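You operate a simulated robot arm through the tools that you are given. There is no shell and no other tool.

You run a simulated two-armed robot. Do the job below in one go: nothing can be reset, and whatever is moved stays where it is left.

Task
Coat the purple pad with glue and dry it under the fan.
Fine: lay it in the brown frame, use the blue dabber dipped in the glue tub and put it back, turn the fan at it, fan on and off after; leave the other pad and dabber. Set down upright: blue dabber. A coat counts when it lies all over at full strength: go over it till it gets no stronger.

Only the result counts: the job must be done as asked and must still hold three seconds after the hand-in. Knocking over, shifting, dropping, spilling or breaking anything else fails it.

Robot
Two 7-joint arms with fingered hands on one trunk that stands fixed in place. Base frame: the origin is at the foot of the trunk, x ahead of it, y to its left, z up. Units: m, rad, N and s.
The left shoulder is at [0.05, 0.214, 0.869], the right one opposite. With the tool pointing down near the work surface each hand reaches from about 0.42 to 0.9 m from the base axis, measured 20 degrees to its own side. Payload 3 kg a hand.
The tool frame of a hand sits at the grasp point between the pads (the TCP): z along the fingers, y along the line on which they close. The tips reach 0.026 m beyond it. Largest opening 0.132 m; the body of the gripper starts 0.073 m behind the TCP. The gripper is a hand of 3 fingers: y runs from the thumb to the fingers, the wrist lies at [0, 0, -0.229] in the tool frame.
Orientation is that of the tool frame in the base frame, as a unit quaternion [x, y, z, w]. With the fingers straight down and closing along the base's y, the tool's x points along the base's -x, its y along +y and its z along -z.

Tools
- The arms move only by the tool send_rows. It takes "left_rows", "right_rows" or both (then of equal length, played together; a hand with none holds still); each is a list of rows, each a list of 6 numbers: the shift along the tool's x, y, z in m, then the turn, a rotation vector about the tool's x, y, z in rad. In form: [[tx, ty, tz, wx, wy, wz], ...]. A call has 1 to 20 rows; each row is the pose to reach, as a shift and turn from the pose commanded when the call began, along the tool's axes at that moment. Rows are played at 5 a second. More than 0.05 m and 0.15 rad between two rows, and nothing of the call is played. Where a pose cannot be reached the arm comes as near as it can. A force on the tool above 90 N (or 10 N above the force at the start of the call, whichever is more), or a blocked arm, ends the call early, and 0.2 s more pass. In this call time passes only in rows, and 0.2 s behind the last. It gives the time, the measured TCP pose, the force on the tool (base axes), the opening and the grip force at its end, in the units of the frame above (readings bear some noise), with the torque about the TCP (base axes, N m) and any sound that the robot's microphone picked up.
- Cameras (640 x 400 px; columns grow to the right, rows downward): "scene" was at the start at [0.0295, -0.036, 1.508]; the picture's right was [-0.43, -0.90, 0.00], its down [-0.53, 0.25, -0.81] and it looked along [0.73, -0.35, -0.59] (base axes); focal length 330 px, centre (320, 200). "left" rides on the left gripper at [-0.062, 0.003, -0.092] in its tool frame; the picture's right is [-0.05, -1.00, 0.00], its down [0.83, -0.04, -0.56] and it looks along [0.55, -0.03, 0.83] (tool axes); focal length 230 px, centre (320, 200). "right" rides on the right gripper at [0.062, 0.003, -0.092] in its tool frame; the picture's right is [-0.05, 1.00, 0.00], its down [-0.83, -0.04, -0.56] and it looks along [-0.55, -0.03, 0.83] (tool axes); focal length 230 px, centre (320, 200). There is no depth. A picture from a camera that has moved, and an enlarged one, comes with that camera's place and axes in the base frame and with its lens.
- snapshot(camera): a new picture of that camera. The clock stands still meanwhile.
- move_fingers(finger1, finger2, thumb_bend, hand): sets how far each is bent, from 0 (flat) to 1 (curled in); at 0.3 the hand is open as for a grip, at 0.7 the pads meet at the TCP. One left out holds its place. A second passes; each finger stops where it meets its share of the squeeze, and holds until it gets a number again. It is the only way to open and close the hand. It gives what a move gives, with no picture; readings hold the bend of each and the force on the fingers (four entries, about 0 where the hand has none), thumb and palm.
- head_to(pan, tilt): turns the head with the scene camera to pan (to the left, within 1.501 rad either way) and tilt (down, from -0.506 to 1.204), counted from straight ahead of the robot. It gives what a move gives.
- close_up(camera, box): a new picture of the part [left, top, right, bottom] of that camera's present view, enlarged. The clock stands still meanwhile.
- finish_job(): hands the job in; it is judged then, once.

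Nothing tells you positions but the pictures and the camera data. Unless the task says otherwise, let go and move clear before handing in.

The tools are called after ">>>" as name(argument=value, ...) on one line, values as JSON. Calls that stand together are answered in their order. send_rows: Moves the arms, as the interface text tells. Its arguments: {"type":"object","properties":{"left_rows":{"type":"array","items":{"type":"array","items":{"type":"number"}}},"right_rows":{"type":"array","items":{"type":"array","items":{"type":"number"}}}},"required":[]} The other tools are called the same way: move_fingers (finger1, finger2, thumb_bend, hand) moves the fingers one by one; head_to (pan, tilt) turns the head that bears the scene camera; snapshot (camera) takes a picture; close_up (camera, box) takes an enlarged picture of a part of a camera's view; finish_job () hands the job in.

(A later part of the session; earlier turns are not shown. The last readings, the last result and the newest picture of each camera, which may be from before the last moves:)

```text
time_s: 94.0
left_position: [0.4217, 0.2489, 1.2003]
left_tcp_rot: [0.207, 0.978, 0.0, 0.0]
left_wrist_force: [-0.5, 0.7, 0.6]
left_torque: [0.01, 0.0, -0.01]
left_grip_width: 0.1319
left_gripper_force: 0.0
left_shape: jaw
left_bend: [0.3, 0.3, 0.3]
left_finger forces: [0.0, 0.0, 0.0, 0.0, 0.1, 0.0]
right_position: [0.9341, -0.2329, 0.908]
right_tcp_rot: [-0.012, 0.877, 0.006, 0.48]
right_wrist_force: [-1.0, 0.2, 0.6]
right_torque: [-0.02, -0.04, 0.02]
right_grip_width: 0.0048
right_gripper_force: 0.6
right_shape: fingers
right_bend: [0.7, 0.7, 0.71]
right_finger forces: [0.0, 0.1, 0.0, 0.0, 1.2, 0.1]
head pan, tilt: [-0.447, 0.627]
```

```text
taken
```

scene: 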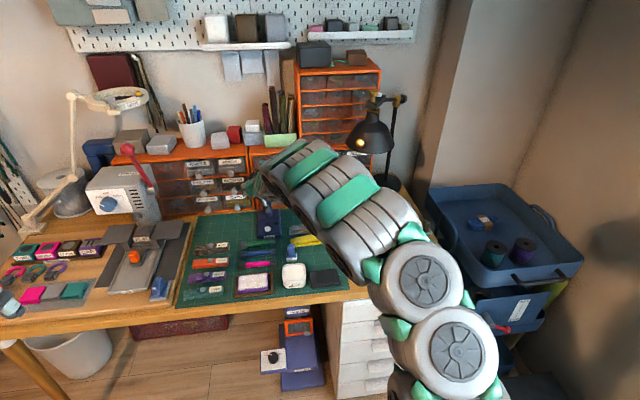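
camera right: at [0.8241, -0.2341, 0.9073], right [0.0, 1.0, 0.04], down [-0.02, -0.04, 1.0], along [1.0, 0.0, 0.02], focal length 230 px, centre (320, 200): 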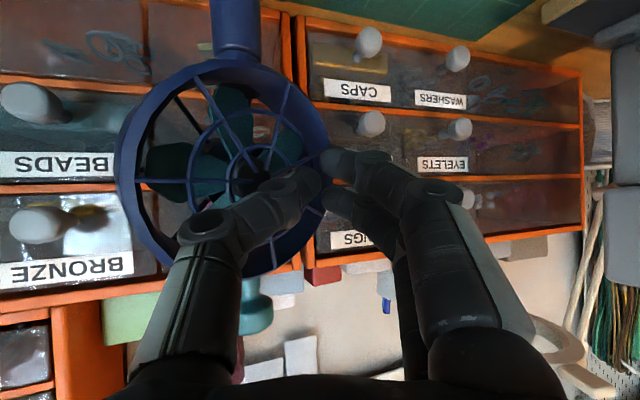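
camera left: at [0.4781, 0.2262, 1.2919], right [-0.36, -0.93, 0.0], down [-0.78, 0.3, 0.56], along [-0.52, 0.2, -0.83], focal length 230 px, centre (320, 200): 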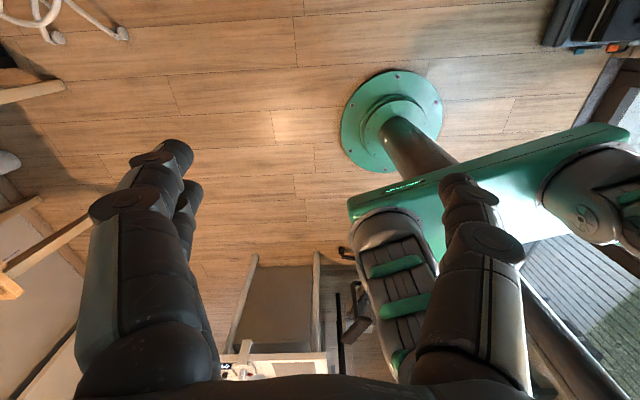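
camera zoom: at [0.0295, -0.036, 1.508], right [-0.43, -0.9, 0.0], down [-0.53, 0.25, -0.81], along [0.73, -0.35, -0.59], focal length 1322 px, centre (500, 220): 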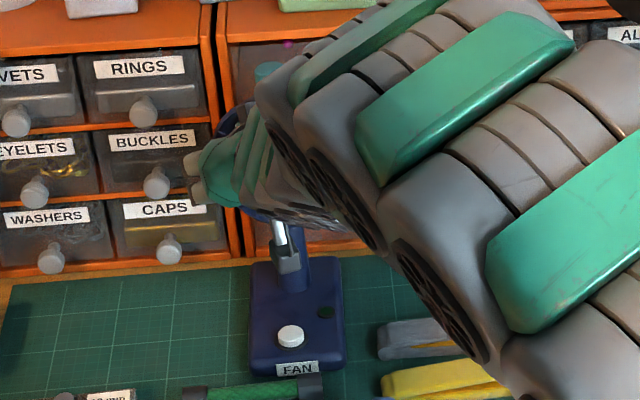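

>>> send_rows(right_rows=[[0.018, 0, -0.028, 0, 0, 0], [0.036, 0, -0.056, 0, 0, 0], [0.054, 0, -0.084, 0, 0, 0], [0.072, -0.02, -0.112, 0, 0, 0], [0.09, -0.05, -0.13, 0, 0, 0], [0.1, -0.09, -0.145, 0, 0, 0]])

>>> close_up(camera="scene", box=[235, 145, 315, 245])

>>> snapshot(camera="right")

```text
time_s: 95.4
left_position: [0.4204, 0.2489, 1.1989]
left_tcp_rot: [0.206, 0.978, 0.001, 0.0]
left_wrist_force: [0.0, -0.6, 0.0]
left_torque: [0.04, 0.0, 0.04]
left_grip_width: 0.1319
left_gripper_force: 0.1
left_shape: jaw
left_bend: [0.3, 0.3, 0.3]
left_finger forces: [0.0, 0.0, 0.1, 0.0, 0.1, 0.1]
right_position: [0.7595, -0.3304, 0.9032]
right_tcp_rot: [-0.013, 0.877, 0.007, 0.48]
right_wrist_force: [-0.1, -0.6, 0.5]
right_torque: [-0.02, 0.03, 0.01]
right_grip_width: 0.0054
right_gripper_force: 0.0
right_shape: fingers
right_bend: [0.7, 0.7, 0.7]
right_finger forces: [0.1, 0.0, 0.0, 0.0, 0.0, 0.0]
head pan, tilt: [-0.447, 0.627]
```

```text
4.00 times, centred on (275, 195) of scene
camera zoom: at [0.0295, -0.0359, 1.508], right [-0.43, -0.9, 0.0], down [-0.53, 0.25, -0.81], along [0.73, -0.35, -0.59], focal length 1322 px, centre (500, 220)
```

zoom: 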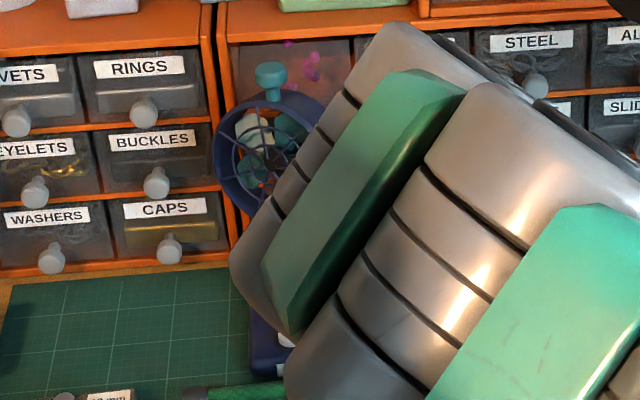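

```text
taken
camera right: at [0.6502, -0.3308, 0.9025], right [0.0, 1.0, 0.04], down [-0.02, -0.04, 1.0], along [1.0, 0.0, 0.02], focal length 230 px, centre (320, 200)
```

right: 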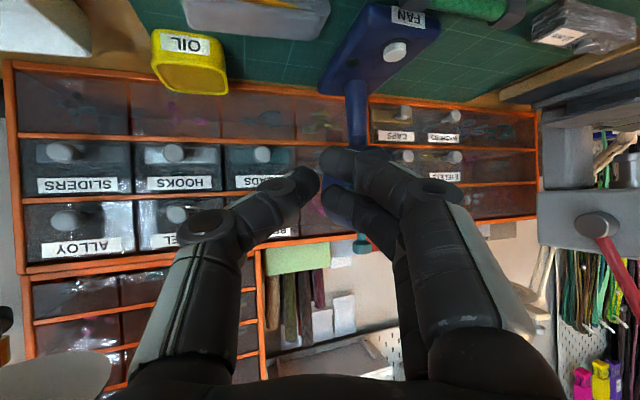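

>>> send_rows(right_rows=[[-0.0066, -0.0117, -0.0359, 0, 0, 0], [-0.0133, -0.0233, -0.0719, 0, 0, 0], [-0.0199, -0.035, -0.1078, 0, 0, 0], [-0.0265, -0.0467, -0.1437, 0, 0, 0], [-0.0332, -0.0583, -0.1797, 0, 0, 0], [-0.0398, -0.07, -0.2156, 0, 0, 0]])

>>> close_up(camera="scene", box=[225, 145, 325, 245])

>>> close_up(camera="right", box=[310, 80, 470, 240])

>>> snapshot(camera="scene")

```text
time_s: 96.8
left_position: [0.4208, 0.2483, 1.1992]
left_tcp_rot: [0.206, 0.979, 0.001, 0.0]
left_wrist_force: [-0.7, 0.4, 0.8]
left_torque: [0.0, -0.03, 0.0]
left_grip_width: 0.1321
left_gripper_force: 0.2
left_shape: jaw
left_bend: [0.3, 0.3, 0.3]
left_finger forces: [0.0, 0.1, 0.0, 0.0, 0.0, 0.0]
right_position: [0.6021, -0.4034, 1.0523]
right_tcp_rot: [-0.013, 0.877, 0.007, 0.48]
right_wrist_force: [-0.1, -0.4, -0.4]
right_torque: [-0.03, -0.01, -0.01]
right_grip_width: 0.0054
right_gripper_force: 0.0
right_shape: fingers
right_bend: [0.7, 0.7, 0.7]
right_finger forces: [0.0, 0.0, 0.1, 0.0, 0.0, 0.0]
head pan, tilt: [-0.447, 0.627]
```

```text
4.00 times, centred on (275, 195) of scene
camera zoom: at [0.0295, -0.0359, 1.508], right [-0.43, -0.9, 0.0], down [-0.53, 0.25, -0.81], along [0.73, -0.35, -0.59], focal length 1322 px, centre (500, 220)
```

zoom: 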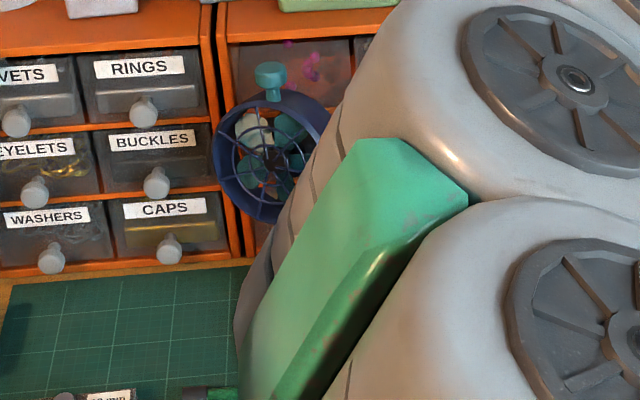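

```text
2.50 times, centred on (390, 160) of right
camera zoom: at [0.4925, -0.4051, 1.0514], right [0.0, 1.0, 0.04], down [-0.02, -0.04, 1.0], along [1.0, 0.0, 0.02], focal length 575 px, centre (145, 300)
```

zoom: 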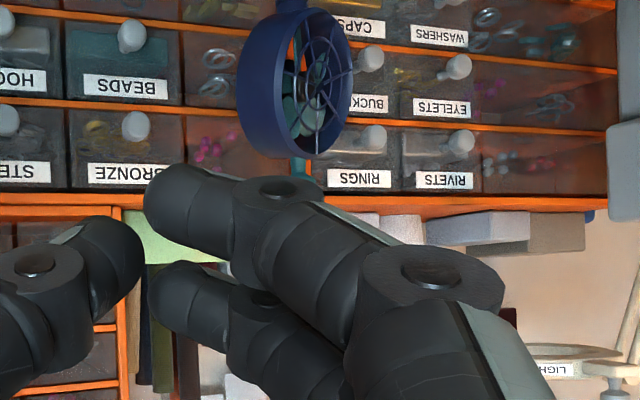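

```text
taken
```

scene: 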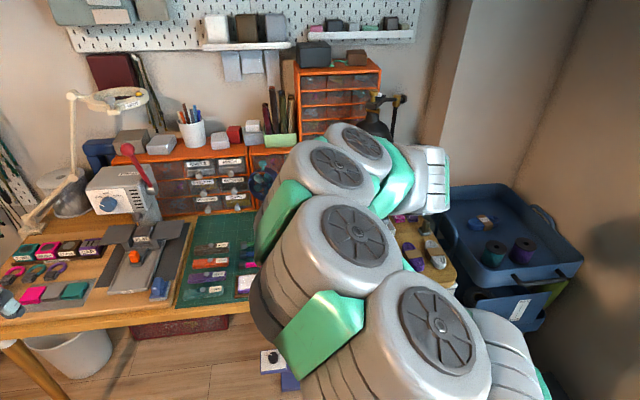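

>>> close_up(camera="right", box=[340, 75, 410, 150])

>>> close_up(camera="scene", box=[245, 155, 290, 215])

```text
5.33 times, centred on (375, 112) of right
camera zoom: at [0.4925, -0.4051, 1.0514], right [0.0, 1.0, 0.04], down [-0.02, -0.04, 1.0], along [1.0, 0.0, 0.02], focal length 1227 px, centre (27, 667)
```

zoom: 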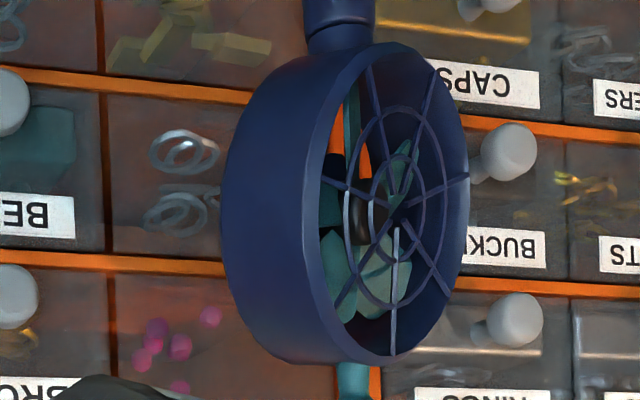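

```text
6.67 times, centred on (268, 185) of scene
camera zoom: at [0.0295, -0.0359, 1.508], right [-0.43, -0.9, 0.0], down [-0.53, 0.25, -0.81], along [0.73, -0.35, -0.59], focal length 2204 px, centre (670, 300)
```

zoom: 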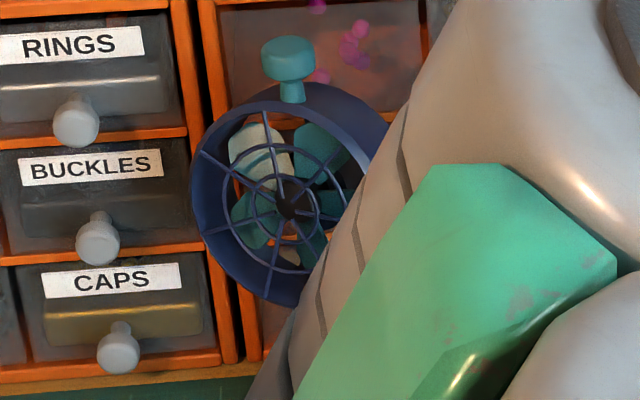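

The fan now points at about azimuth 137°, roughly 16° past the pad's direction (154°). I'll bring the fingertips to the ring's right front rim and nudge it back.

>>> send_rows(right_rows=[[-0.0029, 0.0137, 0.0342, 0, 0, 0], [-0.0058, 0.0274, 0.0683, 0, 0, 0], [-0.0088, 0.0411, 0.1025, 0, 0, 0], [-0.0117, 0.0548, 0.1367, 0, 0, 0], [-0.0146, 0.0686, 0.1708, 0, 0, 0], [-0.0175, 0.0823, 0.205, 0, 0, 0], [-0.0205, 0.096, 0.2392, 0, 0, 0], [-0.0234, 0.1097, 0.2733, 0, 0, 0], [-0.0263, 0.1234, 0.3075, 0, 0, 0]])

>>> close_up(camera="right", box=[190, 60, 430, 300])

```text
time_s: 98.8
left_position: [0.4207, 0.2475, 1.2003]
left_tcp_rot: [0.206, 0.978, 0.0, 0.0]
left_wrist_force: [-0.3, -0.1, 0.2]
left_torque: [0.02, 0.03, 0.0]
left_grip_width: 0.1321
left_gripper_force: 0.1
left_shape: jaw
left_bend: [0.3, 0.3, 0.3]
left_finger forces: [0.1, 0.0, 0.1, 0.0, 0.1, 0.0]
right_position: [0.8735, -0.2711, 0.9093]
right_tcp_rot: [-0.013, 0.877, 0.007, 0.48]
right_wrist_force: [-0.3, 0.4, 1.1]
right_torque: [-0.01, -0.02, 0.0]
right_grip_width: 0.0055
right_gripper_force: 0.0
right_shape: fingers
right_bend: [0.7, 0.7, 0.7]
right_finger forces: [0.0, 0.0, 0.0, 0.0, 0.0, 0.0]
head pan, tilt: [-0.447, 0.627]
```

```text
1.67 times, centred on (310, 180) of right
camera zoom: at [0.7633, -0.2725, 0.9076], right [0.0, 1.0, 0.04], down [-0.02, -0.04, 1.0], along [1.0, 0.0, 0.02], focal length 384 px, centre (337, 233)
```

zoom: 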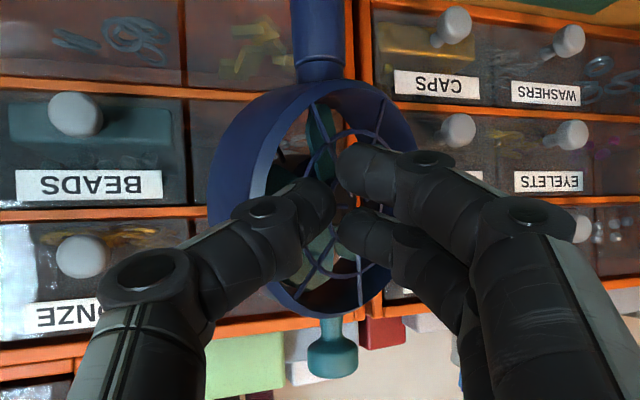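

>>> send_rows(right_rows=[[0, -0.012, 0, 0, 0, 0], [-0.0054, -0.014, 0.0084, 0, 0, 0], [-0.0108, -0.014, 0.0168, 0, 0, 0]])

>>> close_up(camera="right", box=[190, 60, 430, 300])

```text
time_s: 99.6
left_position: [0.4199, 0.2472, 1.2004]
left_tcp_rot: [0.206, 0.978, 0.001, 0.0]
left_wrist_force: [0.7, -0.2, 0.2]
left_torque: [0.04, 0.0, 0.01]
left_grip_width: 0.132
left_gripper_force: 0.0
left_shape: jaw
left_bend: [0.3, 0.3, 0.3]
left_finger forces: [0.1, 0.0, 0.0, 0.0, 0.1, 0.0]
right_position: [0.8928, -0.2857, 0.9088]
right_tcp_rot: [-0.012, 0.877, 0.007, 0.48]
right_wrist_force: [0.0, 0.8, -0.6]
right_torque: [-0.02, -0.03, -0.02]
right_grip_width: 0.0051
right_gripper_force: 0.6
right_shape: fingers
right_bend: [0.7, 0.7, 0.7]
right_finger forces: [0.0, 0.1, 0.0, 0.1, 1.0, 0.0]
head pan, tilt: [-0.447, 0.627]
```

```text
1.67 times, centred on (310, 180) of right
camera zoom: at [0.7829, -0.2868, 0.9082], right [0.0, 1.0, 0.04], down [-0.02, -0.04, 1.0], along [1.0, 0.0, 0.02], focal length 384 px, centre (337, 233)
```

zoom: 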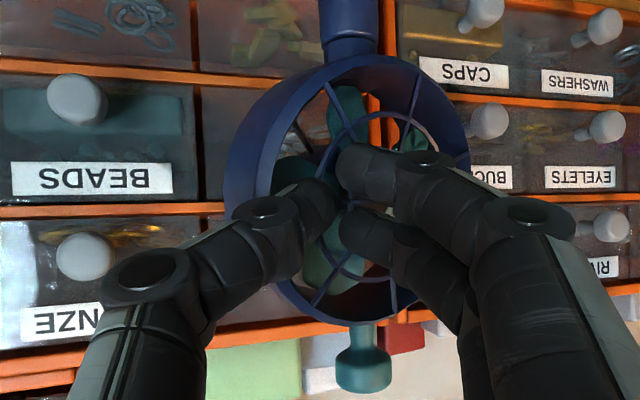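

>>> send_rows(right_rows=[[-0.0011, -0.002, 0.0017, 0, 0, 0], [-0.0022, -0.004, 0.0034, 0, 0, 0]])

>>> close_up(camera="right", box=[190, 60, 430, 300])

```text
time_s: 100.2
left_position: [0.4205, 0.2488, 1.2001]
left_tcp_rot: [0.206, 0.979, 0.0, 0.0]
left_wrist_force: [0.2, -0.5, -0.2]
left_torque: [0.01, 0.0, -0.02]
left_grip_width: 0.1318
left_gripper_force: 0.0
left_shape: jaw
left_bend: [0.3, 0.3, 0.3]
left_finger forces: [0.0, 0.0, 0.0, 0.1, 0.1, 0.1]
right_position: [0.8962, -0.2878, 0.9079]
right_tcp_rot: [-0.013, 0.878, 0.006, 0.479]
right_wrist_force: [-1.1, 0.4, 0.4]
right_torque: [-0.01, 0.03, 0.02]
right_grip_width: 0.005
right_gripper_force: 0.2
right_shape: fingers
right_bend: [0.7, 0.7, 0.7]
right_finger forces: [0.1, 0.0, 0.0, 0.0, 1.1, 0.0]
head pan, tilt: [-0.447, 0.627]
```

```text
1.67 times, centred on (310, 180) of right
camera zoom: at [0.7866, -0.2903, 0.9074], right [0.0, 1.0, 0.04], down [-0.02, -0.04, 1.0], along [1.0, 0.0, 0.02], focal length 384 px, centre (337, 233)
```

zoom: 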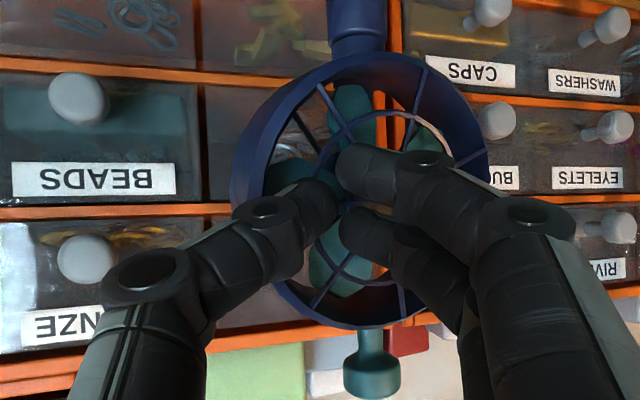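

I'll back off to the earlier viewpoint and re-measure the fan's aim.

>>> send_rows(right_rows=[[0.008, 0.004, -0.012, 0, 0, 0], [0.016, 0.004, -0.03, 0, 0, 0], [0.02, -0.01, -0.06, 0, 0, 0], [0.022, -0.025, -0.095, 0, 0, 0], [0.025, -0.04, -0.13, 0, 0, 0], [0.029, -0.055, -0.165, 0, 0, 0], [0.033, -0.07, -0.2, 0, 0, 0], [0.036, -0.085, -0.235, 0, 0, 0], [0.038, -0.1, -0.27, 0, 0, 0], [0.0393, -0.115, -0.305, 0, 0, 0], [0.0393, -0.117, -0.328, 0, 0, 0]])

>>> close_up(camera="right", box=[340, 75, 410, 150])

>>> close_up(camera="scene", box=[245, 155, 290, 215])

```text
time_s: 102.6
left_position: [0.4207, 0.2473, 1.2]
left_tcp_rot: [0.207, 0.978, 0.001, 0.0]
left_wrist_force: [-0.3, -0.7, -0.3]
left_torque: [0.01, -0.04, -0.02]
left_grip_width: 0.1319
left_gripper_force: 0.2
left_shape: jaw
left_bend: [0.3, 0.3, 0.3]
left_finger forces: [0.1, 0.0, 0.0, 0.0, 0.0, 0.0]
right_position: [0.6029, -0.4137, 1.0526]
right_tcp_rot: [-0.014, 0.877, 0.007, 0.48]
right_wrist_force: [-0.3, 0.4, 1.0]
right_torque: [0.0, 0.03, 0.01]
right_grip_width: 0.0055
right_gripper_force: 0.0
right_shape: fingers
right_bend: [0.7, 0.7, 0.7]
right_finger forces: [0.0, 0.1, 0.0, 0.0, 0.1, 0.1]
head pan, tilt: [-0.447, 0.627]
```

```text
5.33 times, centred on (375, 112) of right
camera zoom: at [0.4926, -0.4152, 1.0521], right [0.0, 1.0, 0.04], down [-0.02, -0.04, 1.0], along [1.0, 0.0, 0.02], focal length 1227 px, centre (27, 667)
```

zoom: 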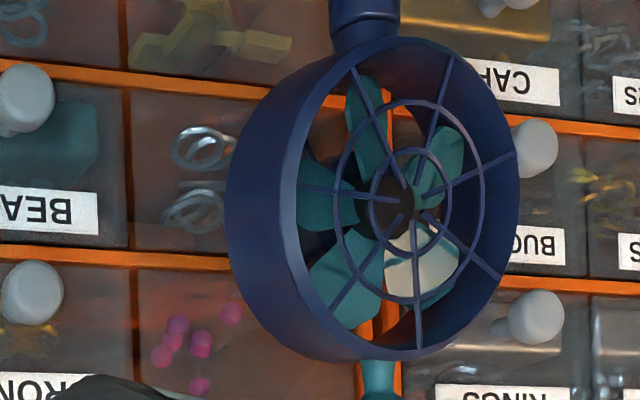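

```text
6.67 times, centred on (268, 185) of scene
camera zoom: at [0.0295, -0.0359, 1.508], right [-0.43, -0.9, 0.0], down [-0.53, 0.25, -0.81], along [0.73, -0.35, -0.59], focal length 2204 px, centre (670, 300)
```

zoom: 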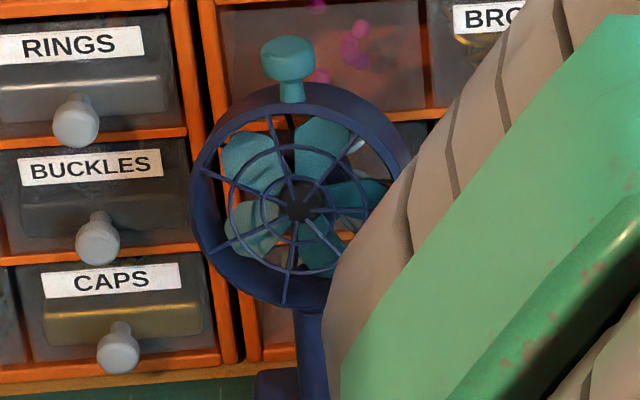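

The nudge brought the head close to the pad's direction. To verify, I'll place the hand camera above the pad looking straight at the fan: if it's aimed right, its face will look round and symmetric from there.

>>> send_rows(right_rows=[[-0.0002, 0.0276, 0.0286, 0.0507, 0, 0.0326], [-0.0003, 0.0551, 0.0572, 0.1014, 0, 0.0651], [-0.0005, 0.0827, 0.0858, 0.1521, 0, 0.0977], [-0.0006, 0.1102, 0.1144, 0.2028, 0, 0.1302], [-0.0008, 0.1378, 0.143, 0.2535, 0, 0.1628], [-0.0009, 0.1653, 0.1716, 0.3042, 0, 0.1953], [-0.0011, 0.1929, 0.2002, 0.3549, 0, 0.2279], [-0.0012, 0.2204, 0.2288, 0.4056, 0, 0.2604]])

>>> snapshot(camera="right")

>>> close_up(camera="right", box=[220, 80, 420, 280])

>>> snapshot(camera="scene")

```text
time_s: 104.4
left_position: [0.4195, 0.2482, 1.2001]
left_tcp_rot: [0.206, 0.979, 0.0, 0.001]
left_wrist_force: [0.6, 0.5, 0.5]
left_torque: [-0.02, 0.02, 0.03]
left_grip_width: 0.132
left_gripper_force: 0.0
left_shape: jaw
left_bend: [0.3, 0.3, 0.3]
left_finger forces: [0.0, 0.0, 0.0, 0.0, 0.0, 0.1]
right_position: [0.7894, -0.189, 0.9303]
right_tcp_rot: [0.198, 0.855, -0.108, 0.467]
right_wrist_force: [0.3, -0.3, 0.3]
right_torque: [0.01, 0.0, -0.02]
right_grip_width: 0.006
right_gripper_force: 0.1
right_shape: fingers
right_bend: [0.7, 0.7, 0.7]
right_finger forces: [0.0, 0.0, 0.0, 0.0, 0.0, 0.1]
head pan, tilt: [-0.447, 0.627]
```

```text
taken
camera right: at [0.692, -0.1379, 0.9292], right [0.46, 0.89, 0.04], down [-0.04, -0.03, 1.0], along [0.89, -0.46, 0.02], focal length 230 px, centre (320, 200)
```

right: 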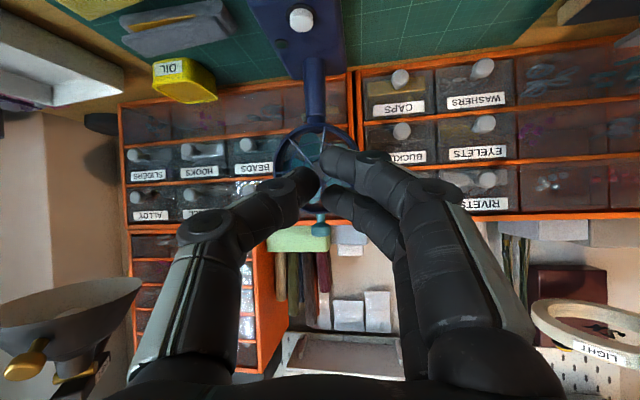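

```text
2.00 times, centred on (320, 180) of right
camera zoom: at [0.692, -0.1379, 0.9292], right [0.46, 0.89, 0.04], down [-0.04, -0.03, 1.0], along [0.89, -0.46, 0.02], focal length 460 px, centre (320, 240)
```

zoom: 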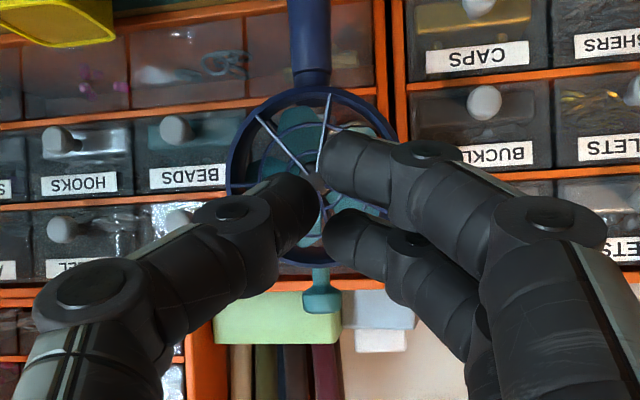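

```text
taken
```

scene: 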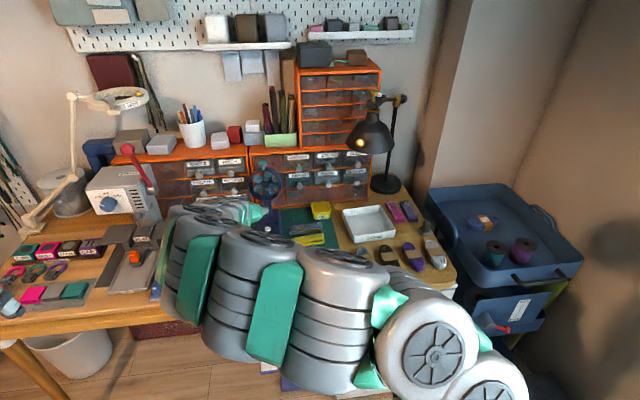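

>>> move_fingers(hand="right", finger1=0.3, finger2=0.3, thumb_bend=0.3)

>>> close_up(camera="right", box=[265, 110, 375, 220])

>>> close_up(camera="scene", box=[235, 145, 315, 245])

```text
time_s: 105.4
left_position: [0.4203, 0.2482, 1.1993]
left_tcp_rot: [0.206, 0.978, -0.001, 0.0]
left_wrist_force: [0.1, 1.2, -0.5]
left_torque: [-0.01, -0.01, 0.0]
left_grip_width: 0.1318
left_gripper_force: 0.0
left_shape: jaw
left_bend: [0.3, 0.3, 0.3]
left_finger forces: [0.0, 0.1, 0.0, 0.0, 0.0, 0.1]
right_position: [0.7889, -0.189, 0.9308]
right_tcp_rot: [0.197, 0.855, -0.108, 0.468]
right_wrist_force: [0.1, 0.5, -0.3]
right_torque: [-0.01, -0.02, 0.01]
right_grip_width: 0.134
right_gripper_force: 0.1
right_shape: fingers
right_bend: [0.3, 0.3, 0.3]
right_finger forces: [0.0, 0.1, 0.0, 0.0, 0.0, 0.1]
head pan, tilt: [-0.447, 0.627]
```

```text
3.64 times, centred on (320, 165) of right
camera zoom: at [0.6918, -0.1387, 0.9294], right [0.46, 0.89, 0.04], down [-0.04, -0.03, 1.0], along [0.89, -0.46, 0.02], focal length 837 px, centre (320, 327)
```

zoom: 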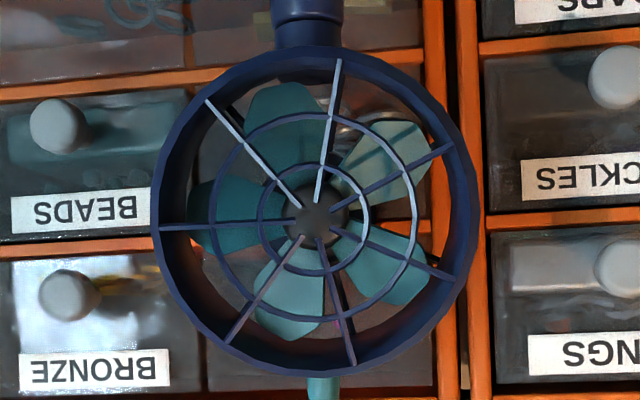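

```text
4.00 times, centred on (275, 195) of scene
camera zoom: at [0.0295, -0.036, 1.508], right [-0.43, -0.9, 0.0], down [-0.53, 0.25, -0.81], along [0.73, -0.35, -0.59], focal length 1322 px, centre (500, 220)
```

zoom: 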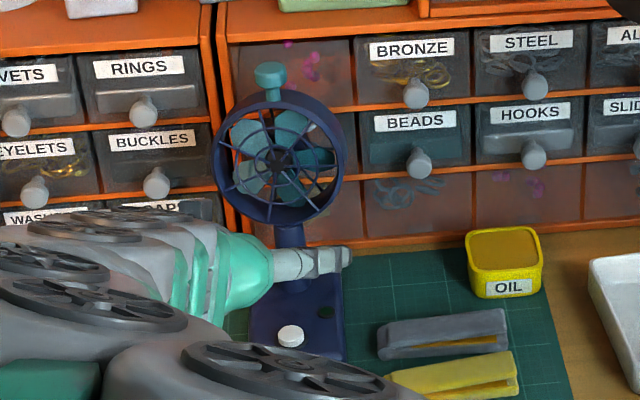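

From above the pad the fan's face looks round, 332×327 px, so it's aimed at the pad within a few degrees. Next is the button at about (0.90, -0.25, 0.749): I'll close the fingers, pitch the hand down and move above it.

>>> move_fingers(hand="right", finger1=0.7, finger2=0.7, thumb_bend=0.7)

>>> send_rows(right_rows=[[0, 0, 0, 0, 0.14, 0], [0, 0, 0, 0, 0.28, 0], [0, 0, 0, 0, 0.42, 0], [0, 0, 0, 0, 0.55, 0]])

>>> send_rows(right_rows=[[-0.0173, -0.0028, 0.03, 0, 0, 0], [-0.0346, -0.0056, 0.06, 0, 0, 0], [-0.0519, -0.0083, 0.09, 0, 0, 0], [-0.0692, -0.0111, 0.12, 0, 0, 0]])

>>> snapshot(camera="right")

>>> close_up(camera="scene", box=[235, 155, 315, 255])

```text
time_s: 106.4
left_position: [0.4209, 0.2468, 1.1992]
left_tcp_rot: [0.207, 0.978, 0.001, 0.001]
left_wrist_force: [-0.3, -0.6, 0.4]
left_torque: [0.02, -0.04, 0.03]
left_grip_width: 0.1319
left_gripper_force: 0.0
left_shape: jaw
left_bend: [0.3, 0.3, 0.3]
left_finger forces: [0.0, 0.0, 0.0, 0.0, 0.0, 0.0]
right_position: [0.7891, -0.1893, 0.9308]
right_tcp_rot: [0.198, 0.855, -0.108, 0.467]
right_wrist_force: [0.4, -0.5, -0.2]
right_torque: [0.01, 0.01, 0.02]
right_grip_width: 0.0064
right_gripper_force: 0.0
right_shape: fingers
right_bend: [0.7, 0.7, 0.7]
right_finger forces: [0.1, 0.0, 0.0, 0.0, 0.0, 0.1]
head pan, tilt: [-0.447, 0.627]
```

```text
time_s: 107.4
left_position: [0.4207, 0.2484, 1.1983]
left_tcp_rot: [0.207, 0.978, 0.0, 0.0]
left_wrist_force: [-0.5, 0.6, -0.5]
left_torque: [-0.03, 0.01, -0.03]
left_grip_width: 0.132
left_gripper_force: 0.0
left_shape: jaw
left_bend: [0.3, 0.3, 0.3]
left_finger forces: [0.0, 0.1, 0.1, 0.0, 0.1, 0.0]
right_position: [0.7892, -0.1892, 0.9296]
right_tcp_rot: [0.219, 0.95, -0.05, 0.217]
right_wrist_force: [-0.3, 0.7, 1.1]
right_torque: [-0.02, -0.03, 0.0]
right_grip_width: 0.0059
right_gripper_force: 0.1
right_shape: fingers
right_bend: [0.7, 0.7, 0.7]
right_finger forces: [0.0, 0.1, 0.0, 0.0, 0.0, 0.0]
head pan, tilt: [-0.447, 0.627]
```

```text
time_s: 108.4
left_position: [0.4207, 0.249, 1.1988]
left_tcp_rot: [0.207, 0.978, 0.001, 0.001]
left_wrist_force: [-0.2, -0.1, -1.1]
left_torque: [-0.01, 0.02, 0.0]
left_grip_width: 0.1318
left_gripper_force: 0.1
left_shape: jaw
left_bend: [0.3, 0.3, 0.3]
left_finger forces: [0.0, 0.1, 0.0, 0.0, 0.1, 0.1]
right_position: [0.8884, -0.2492, 0.8526]
right_tcp_rot: [0.219, 0.95, -0.049, 0.218]
right_wrist_force: [0.1, -0.7, 0.1]
right_torque: [0.0, 0.02, 0.05]
right_grip_width: 0.0058
right_gripper_force: 0.1
right_shape: fingers
right_bend: [0.7, 0.7, 0.7]
right_finger forces: [0.0, 0.1, 0.1, 0.1, 0.1, 0.0]
head pan, tilt: [-0.447, 0.627]
```

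```text
taken
camera right: at [0.8044, -0.2059, 0.9103], right [0.48, 0.88, 0.02], down [0.44, -0.26, 0.86], along [0.76, -0.4, -0.51], focal length 230 px, centre (320, 200)
```

right: 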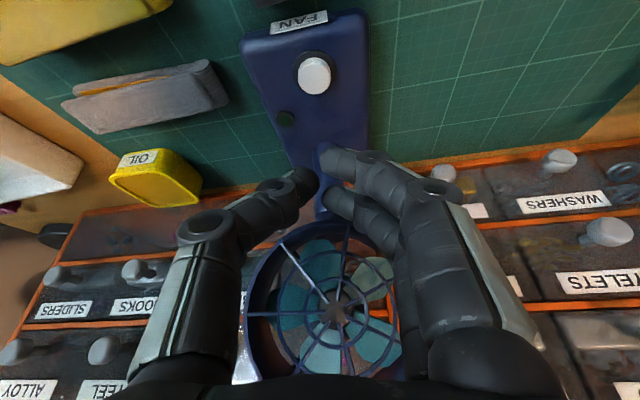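

```text
4.00 times, centred on (275, 205) of scene
camera zoom: at [0.0296, -0.036, 1.508], right [-0.43, -0.9, 0.0], down [-0.53, 0.25, -0.81], along [0.73, -0.35, -0.59], focal length 1322 px, centre (500, 180)
```

zoom: 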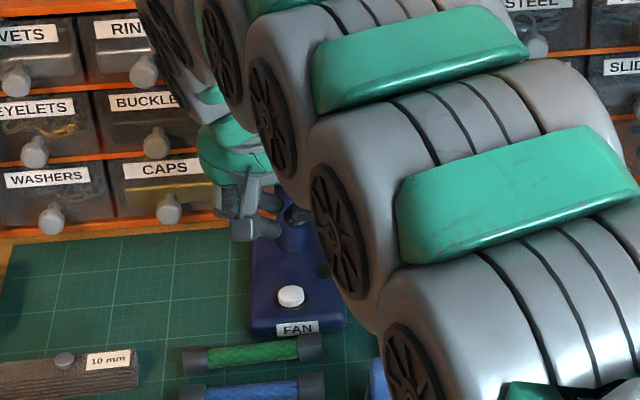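

The button is nearer than I thought: both views put its top at about (0.877, -0.247, 0.767). I'll move the lowest fingertip right above it.

>>> send_rows(right_rows=[[0.0137, -0.004, 0.0143, 0, 0, 0], [0.0274, -0.008, 0.0287, 0, 0, 0]])

>>> close_up(camera="right", box=[250, 90, 390, 220])

>>> close_up(camera="scene", box=[245, 205, 295, 245])

```text
time_s: 109.0
left_position: [0.4207, 0.2472, 1.1993]
left_tcp_rot: [0.207, 0.978, 0.0, 0.0]
left_wrist_force: [-0.1, -0.2, -0.4]
left_torque: [0.01, 0.01, 0.03]
left_grip_width: 0.132
left_gripper_force: 0.1
left_shape: jaw
left_bend: [0.3, 0.3, 0.3]
left_finger forces: [0.0, 0.0, 0.1, 0.0, 0.0, 0.0]
right_position: [0.8735, -0.2502, 0.8146]
right_tcp_rot: [0.219, 0.95, -0.05, 0.218]
right_wrist_force: [0.1, -0.2, -0.4]
right_torque: [0.0, 0.01, 0.0]
right_grip_width: 0.0061
right_gripper_force: 0.1
right_shape: fingers
right_bend: [0.7, 0.7, 0.7]
right_finger forces: [0.1, 0.1, 0.1, 0.0, 0.0, 0.0]
head pan, tilt: [-0.447, 0.627]
```

```text
3.08 times, centred on (320, 155) of right
camera zoom: at [0.7896, -0.2073, 0.8722], right [0.48, 0.88, 0.02], down [0.44, -0.26, 0.86], along [0.76, -0.4, -0.51], focal length 708 px, centre (320, 338)
```

zoom: 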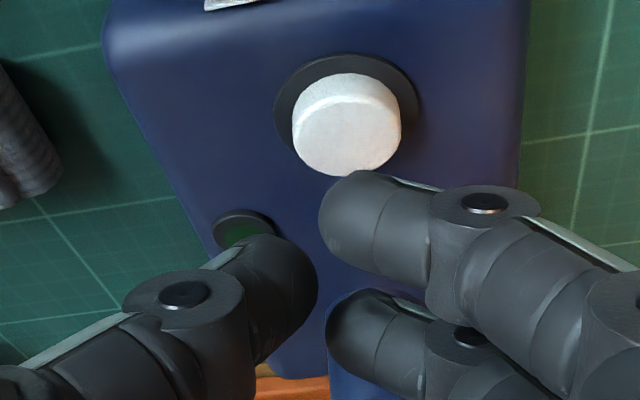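

```text
10.00 times, centred on (270, 225) of scene
camera zoom: at [0.0296, -0.036, 1.508], right [-0.43, -0.9, 0.0], down [-0.53, 0.25, -0.81], along [0.73, -0.35, -0.59], focal length 3305 px, centre (820, -50)
```

zoom: 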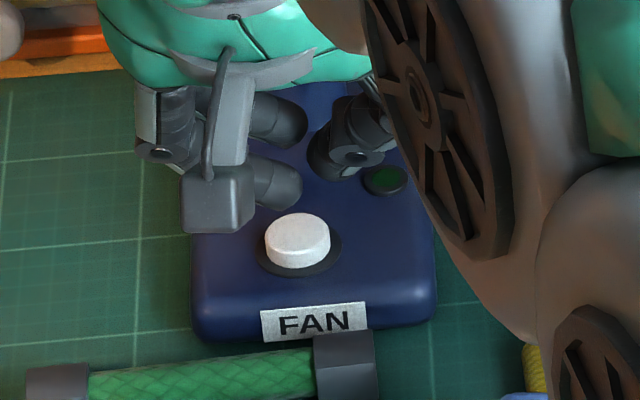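

>>> send_rows(right_rows=[[0.002, 0.0018, 0.0124, 0, 0, 0], [0.0037, 0.0018, 0.016, 0, 0, 0]])

>>> close_up(camera="right", box=[250, 90, 390, 220])

>>> close_up(camera="scene", box=[245, 205, 295, 245])

```text
time_s: 109.6
left_position: [0.4205, 0.2474, 1.1994]
left_tcp_rot: [0.206, 0.979, 0.001, 0.001]
left_wrist_force: [0.6, 0.3, 0.3]
left_torque: [0.0, 0.02, 0.03]
left_grip_width: 0.1317
left_gripper_force: 0.0
left_shape: jaw
left_bend: [0.3, 0.3, 0.3]
left_finger forces: [0.1, 0.0, 0.1, 0.0, 0.0, 0.0]
right_position: [0.8769, -0.2518, 0.7978]
right_tcp_rot: [0.219, 0.95, -0.05, 0.218]
right_wrist_force: [0.0, 0.1, -0.1]
right_torque: [0.02, 0.01, -0.03]
right_grip_width: 0.0061
right_gripper_force: 0.2
right_shape: fingers
right_bend: [0.7, 0.7, 0.7]
right_finger forces: [0.0, 0.0, 0.1, 0.0, 0.0, 0.0]
head pan, tilt: [-0.447, 0.627]
```

```text
3.08 times, centred on (320, 155) of right
camera zoom: at [0.7933, -0.2071, 0.8555], right [0.48, 0.88, 0.02], down [0.44, -0.26, 0.86], along [0.76, -0.4, -0.51], focal length 708 px, centre (320, 338)
```

zoom: 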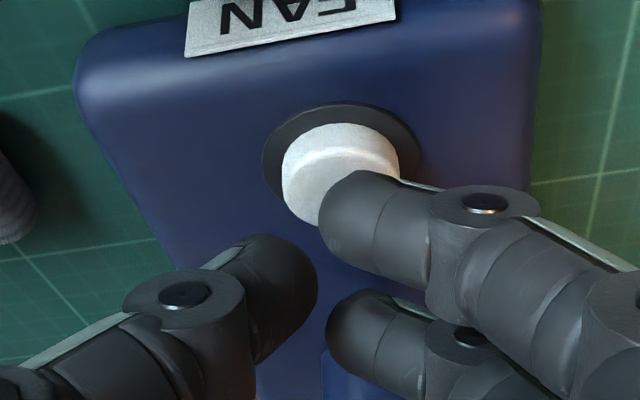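

```text
10.00 times, centred on (270, 225) of scene
camera zoom: at [0.0296, -0.036, 1.508], right [-0.43, -0.9, 0.0], down [-0.53, 0.25, -0.81], along [0.73, -0.35, -0.59], focal length 3305 px, centre (820, -50)
```

zoom: 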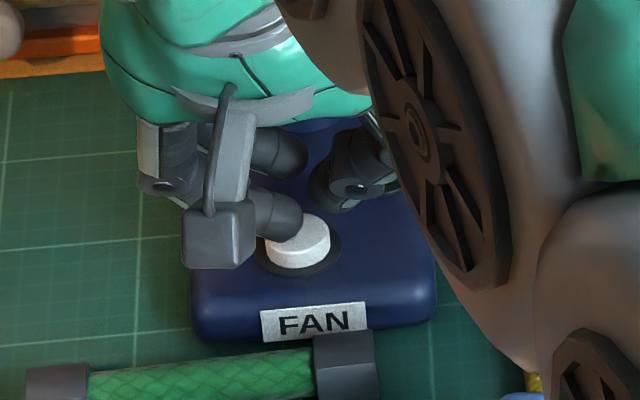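

The fingertip is just at the button's height, slightly left of its centre. I'll shift 5 mm right and press down in small steps.

>>> send_rows(right_rows=[[-0.0009, -0.005, -0.0018, 0, 0, 0], [0.0009, -0.005, 0.0018, 0, 0, 0]])

>>> send_rows(right_rows=[[0.0009, 0, 0.0018, 0, 0, 0]])

>>> close_up(camera="scene", box=[245, 205, 295, 245])

```text
time_s: 110.2
left_position: [0.4202, 0.2486, 1.199]
left_tcp_rot: [0.206, 0.979, 0.0, 0.0]
left_wrist_force: [-0.1, 0.4, -0.7]
left_torque: [0.0, 0.02, 0.03]
left_grip_width: 0.132
left_gripper_force: 0.1
left_shape: jaw
left_bend: [0.3, 0.3, 0.3]
left_finger forces: [0.0, 0.1, 0.1, 0.0, 0.0, 0.1]
right_position: [0.8741, -0.2547, 0.7967]
right_tcp_rot: [0.219, 0.95, -0.051, 0.218]
right_wrist_force: [0.6, 0.1, 0.1]
right_torque: [0.02, 0.02, 0.0]
right_grip_width: 0.0058
right_gripper_force: 0.3
right_shape: fingers
right_bend: [0.7, 0.7, 0.7]
right_finger forces: [0.3, 0.0, 0.1, 0.0, 0.0, 0.0]
head pan, tilt: [-0.447, 0.627]
```

```text
time_s: 110.6
left_position: [0.4204, 0.2489, 1.1994]
left_tcp_rot: [0.206, 0.979, 0.0, 0.0]
left_wrist_force: [1.0, -0.4, 0.0]
left_torque: [-0.01, -0.02, 0.0]
left_grip_width: 0.132
left_gripper_force: 0.1
left_shape: jaw
left_bend: [0.3, 0.3, 0.3]
left_finger forces: [0.1, 0.0, 0.0, 0.0, 0.0, 0.1]
right_position: [0.8743, -0.2566, 0.7951]
right_tcp_rot: [0.219, 0.95, -0.049, 0.217]
right_wrist_force: [-0.2, 0.7, 2.8]
right_torque: [0.04, -0.02, 0.01]
right_grip_width: 0.0058
right_gripper_force: 1.2
right_shape: fingers
right_bend: [0.7, 0.7, 0.7]
right_finger forces: [2.0, 0.0, 0.1, 0.0, 0.0, 0.0]
head pan, tilt: [-0.447, 0.627]
heard: click
```

```text
10.00 times, centred on (270, 225) of scene
camera zoom: at [0.0295, -0.0359, 1.508], right [-0.43, -0.9, 0.0], down [-0.53, 0.25, -0.81], along [0.73, -0.35, -0.59], focal length 3305 px, centre (820, -50)
```

zoom: 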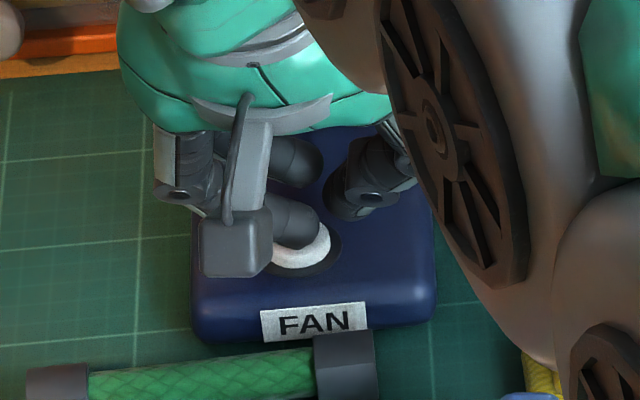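

A click was heard. I'll lift off the button straight up and check the fan's lamp and blades.

>>> send_rows(right_rows=[[-0.0087, 0, -0.018, 0, 0, 0], [-0.0174, 0, -0.036, 0, 0, 0]])

>>> close_up(camera="right", box=[200, 40, 440, 400])

>>> close_up(camera="scene", box=[225, 205, 305, 305])

```text
time_s: 111.2
left_position: [0.4203, 0.2488, 1.1998]
left_tcp_rot: [0.206, 0.979, 0.0, 0.0]
left_wrist_force: [0.0, -0.6, 0.6]
left_torque: [0.01, 0.03, 0.01]
left_grip_width: 0.1322
left_gripper_force: 0.0
left_shape: jaw
left_bend: [0.3, 0.3, 0.3]
left_finger forces: [0.1, 0.0, 0.1, 0.1, 0.0, 0.1]
right_position: [0.875, -0.2543, 0.835]
right_tcp_rot: [0.221, 0.949, -0.051, 0.217]
right_wrist_force: [0.3, 0.2, 0.4]
right_torque: [0.0, 0.02, 0.01]
right_grip_width: 0.0056
right_gripper_force: 0.0
right_shape: fingers
right_bend: [0.7, 0.7, 0.7]
right_finger forces: [0.1, 0.0, 0.0, 0.0, 0.1, 0.1]
head pan, tilt: [-0.447, 0.627]
```

```text
1.11 times, centred on (320, 220) of right
camera zoom: at [0.7915, -0.2113, 0.892], right [0.48, 0.88, 0.02], down [0.44, -0.26, 0.86], along [0.76, -0.4, -0.51], focal length 256 px, centre (320, 178)
```

zoom: 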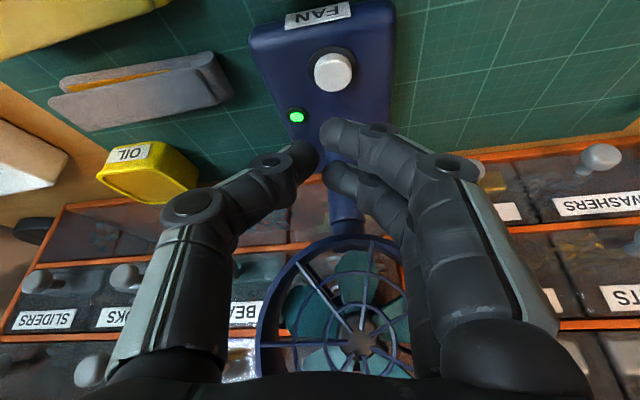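

```text
4.00 times, centred on (265, 255) of scene
camera zoom: at [0.0295, -0.036, 1.508], right [-0.43, -0.9, 0.0], down [-0.53, 0.25, -0.81], along [0.73, -0.35, -0.59], focal length 1322 px, centre (540, -20)
```

zoom: 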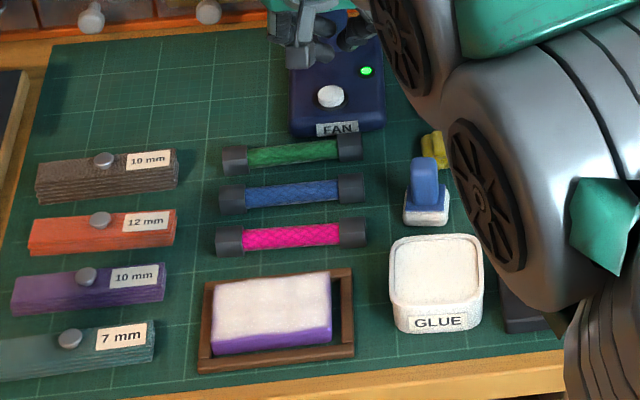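

The lamp is green, so the fan is running. I'll move the hand out of the airstream and then wait, watching the coat.

>>> send_rows(right_rows=[[0.0237, -0.0175, -0.0336, 0, 0, 0], [0.0174, -0.0578, -0.0528, 0, 0, 0], [0.0007, -0.1008, -0.0647, 0, 0, 0], [-0.0246, -0.1386, -0.0747, 0, 0, 0]])

>>> close_up(camera="scene", box=[240, 265, 275, 295])

>>> snapshot(camera="right")

>>> snapshot(camera="scene")

```text
time_s: 112.2
left_position: [0.4204, 0.2491, 1.2006]
left_tcp_rot: [0.205, 0.979, 0.0, 0.0]
left_wrist_force: [-0.1, -0.4, -0.4]
left_torque: [-0.02, 0.01, 0.03]
left_grip_width: 0.1319
left_gripper_force: 0.0
left_shape: jaw
left_bend: [0.3, 0.3, 0.3]
left_finger forces: [0.0, 0.0, 0.1, 0.1, 0.0, 0.0]
right_position: [0.8041, -0.3762, 0.9122]
right_tcp_rot: [0.22, 0.95, -0.051, 0.217]
right_wrist_force: [-0.6, 0.4, 0.2]
right_torque: [-0.04, 0.06, -0.02]
right_grip_width: 0.0058
right_gripper_force: 0.1
right_shape: fingers
right_bend: [0.7, 0.7, 0.7]
right_finger forces: [0.1, 0.0, 0.1, 0.0, 0.0, 0.1]
head pan, tilt: [-0.447, 0.627]
```

```text
13.33 times, centred on (258, 280) of scene
camera zoom: at [0.0295, -0.0359, 1.508], right [-0.43, -0.9, 0.0], down [-0.53, 0.25, -0.81], along [0.73, -0.35, -0.59], focal length 4407 px, centre (1153, -867)
```

zoom: 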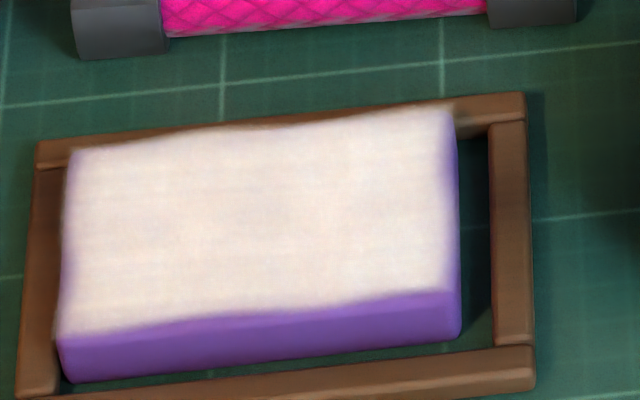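

```text
taken
camera right: at [0.7213, -0.3319, 0.9693], right [0.48, 0.88, 0.02], down [0.44, -0.26, 0.86], along [0.76, -0.4, -0.51], focal length 230 px, centre (320, 200)
```

right: 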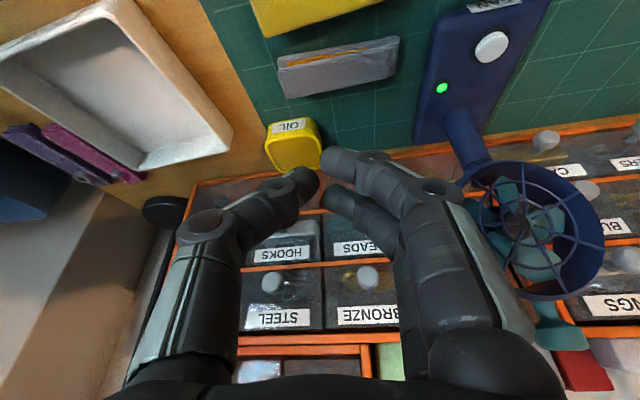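

```text
taken
```

scene: 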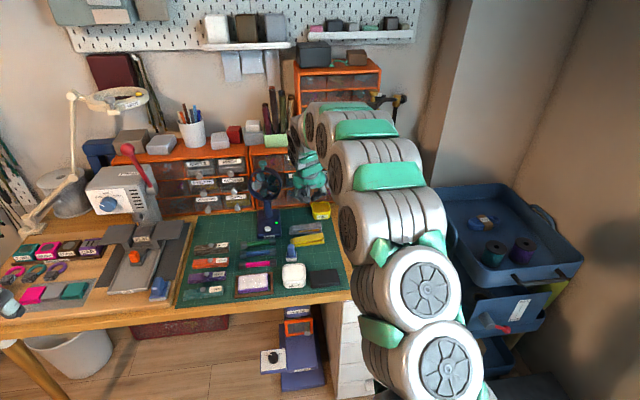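

The airstream path is now clear. I'll wait in 4-second holds and compare the coat's look.

>>> send_rows(right_rows=[[0, 0, 0, 0, 0, 0], [0, 0, 0, 0, 0, 0], [0, 0, 0, 0, 0, 0], [0, 0, 0, 0, 0, 0], [0, 0, 0, 0, 0, 0], [0, 0, 0, 0, 0, 0], [0, 0, 0, 0, 0, 0], [0, 0, 0, 0, 0, 0], [0, 0, 0, 0, 0, 0], [0, 0, 0, 0, 0, 0], [0, 0, 0, 0, 0, 0], [0, 0, 0, 0, 0, 0], [0, 0, 0, 0, 0, 0], [0, 0, 0, 0, 0, 0], [0, 0, 0, 0, 0, 0], [0, 0, 0, 0, 0, 0], [0, 0, 0, 0, 0, 0], [0, 0, 0, 0, 0, 0], [0, 0, 0, 0, 0, 0], [0, 0, 0, 0, 0, 0]])

>>> close_up(camera="scene", box=[240, 265, 275, 295])

>>> close_up(camera="scene", box=[245, 155, 295, 245])

```text
time_s: 116.4
left_position: [0.4206, 0.2486, 1.1989]
left_tcp_rot: [0.206, 0.978, 0.001, -0.001]
left_wrist_force: [0.0, 0.4, -0.1]
left_torque: [-0.02, -0.01, 0.01]
left_grip_width: 0.132
left_gripper_force: 0.1
left_shape: jaw
left_bend: [0.3, 0.3, 0.3]
left_finger forces: [0.0, 0.1, 0.0, 0.1, 0.1, 0.1]
right_position: [0.8051, -0.3745, 0.9116]
right_tcp_rot: [0.219, 0.95, -0.049, 0.217]
right_wrist_force: [0.6, -0.6, -0.5]
right_torque: [0.0, 0.02, -0.01]
right_grip_width: 0.0058
right_gripper_force: 0.0
right_shape: fingers
right_bend: [0.7, 0.7, 0.7]
right_finger forces: [0.0, 0.1, 0.0, 0.0, 0.1, 0.0]
head pan, tilt: [-0.447, 0.627]
```

```text
13.33 times, centred on (258, 280) of scene
camera zoom: at [0.0295, -0.036, 1.508], right [-0.43, -0.9, 0.0], down [-0.53, 0.25, -0.81], along [0.73, -0.35, -0.59], focal length 4407 px, centre (1153, -867)
```

zoom: 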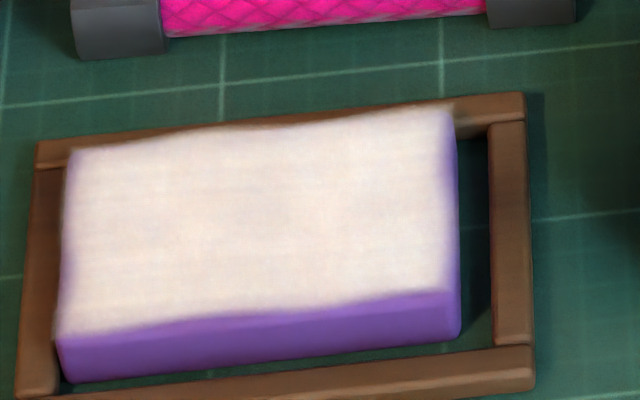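

```text
4.44 times, centred on (270, 200) of scene
camera zoom: at [0.0295, -0.036, 1.508], right [-0.43, -0.9, 0.0], down [-0.53, 0.25, -0.81], along [0.73, -0.35, -0.59], focal length 1469 px, centre (542, 200)
```

zoom: 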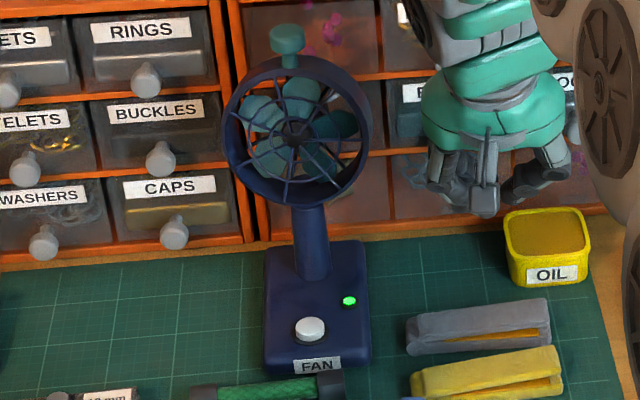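

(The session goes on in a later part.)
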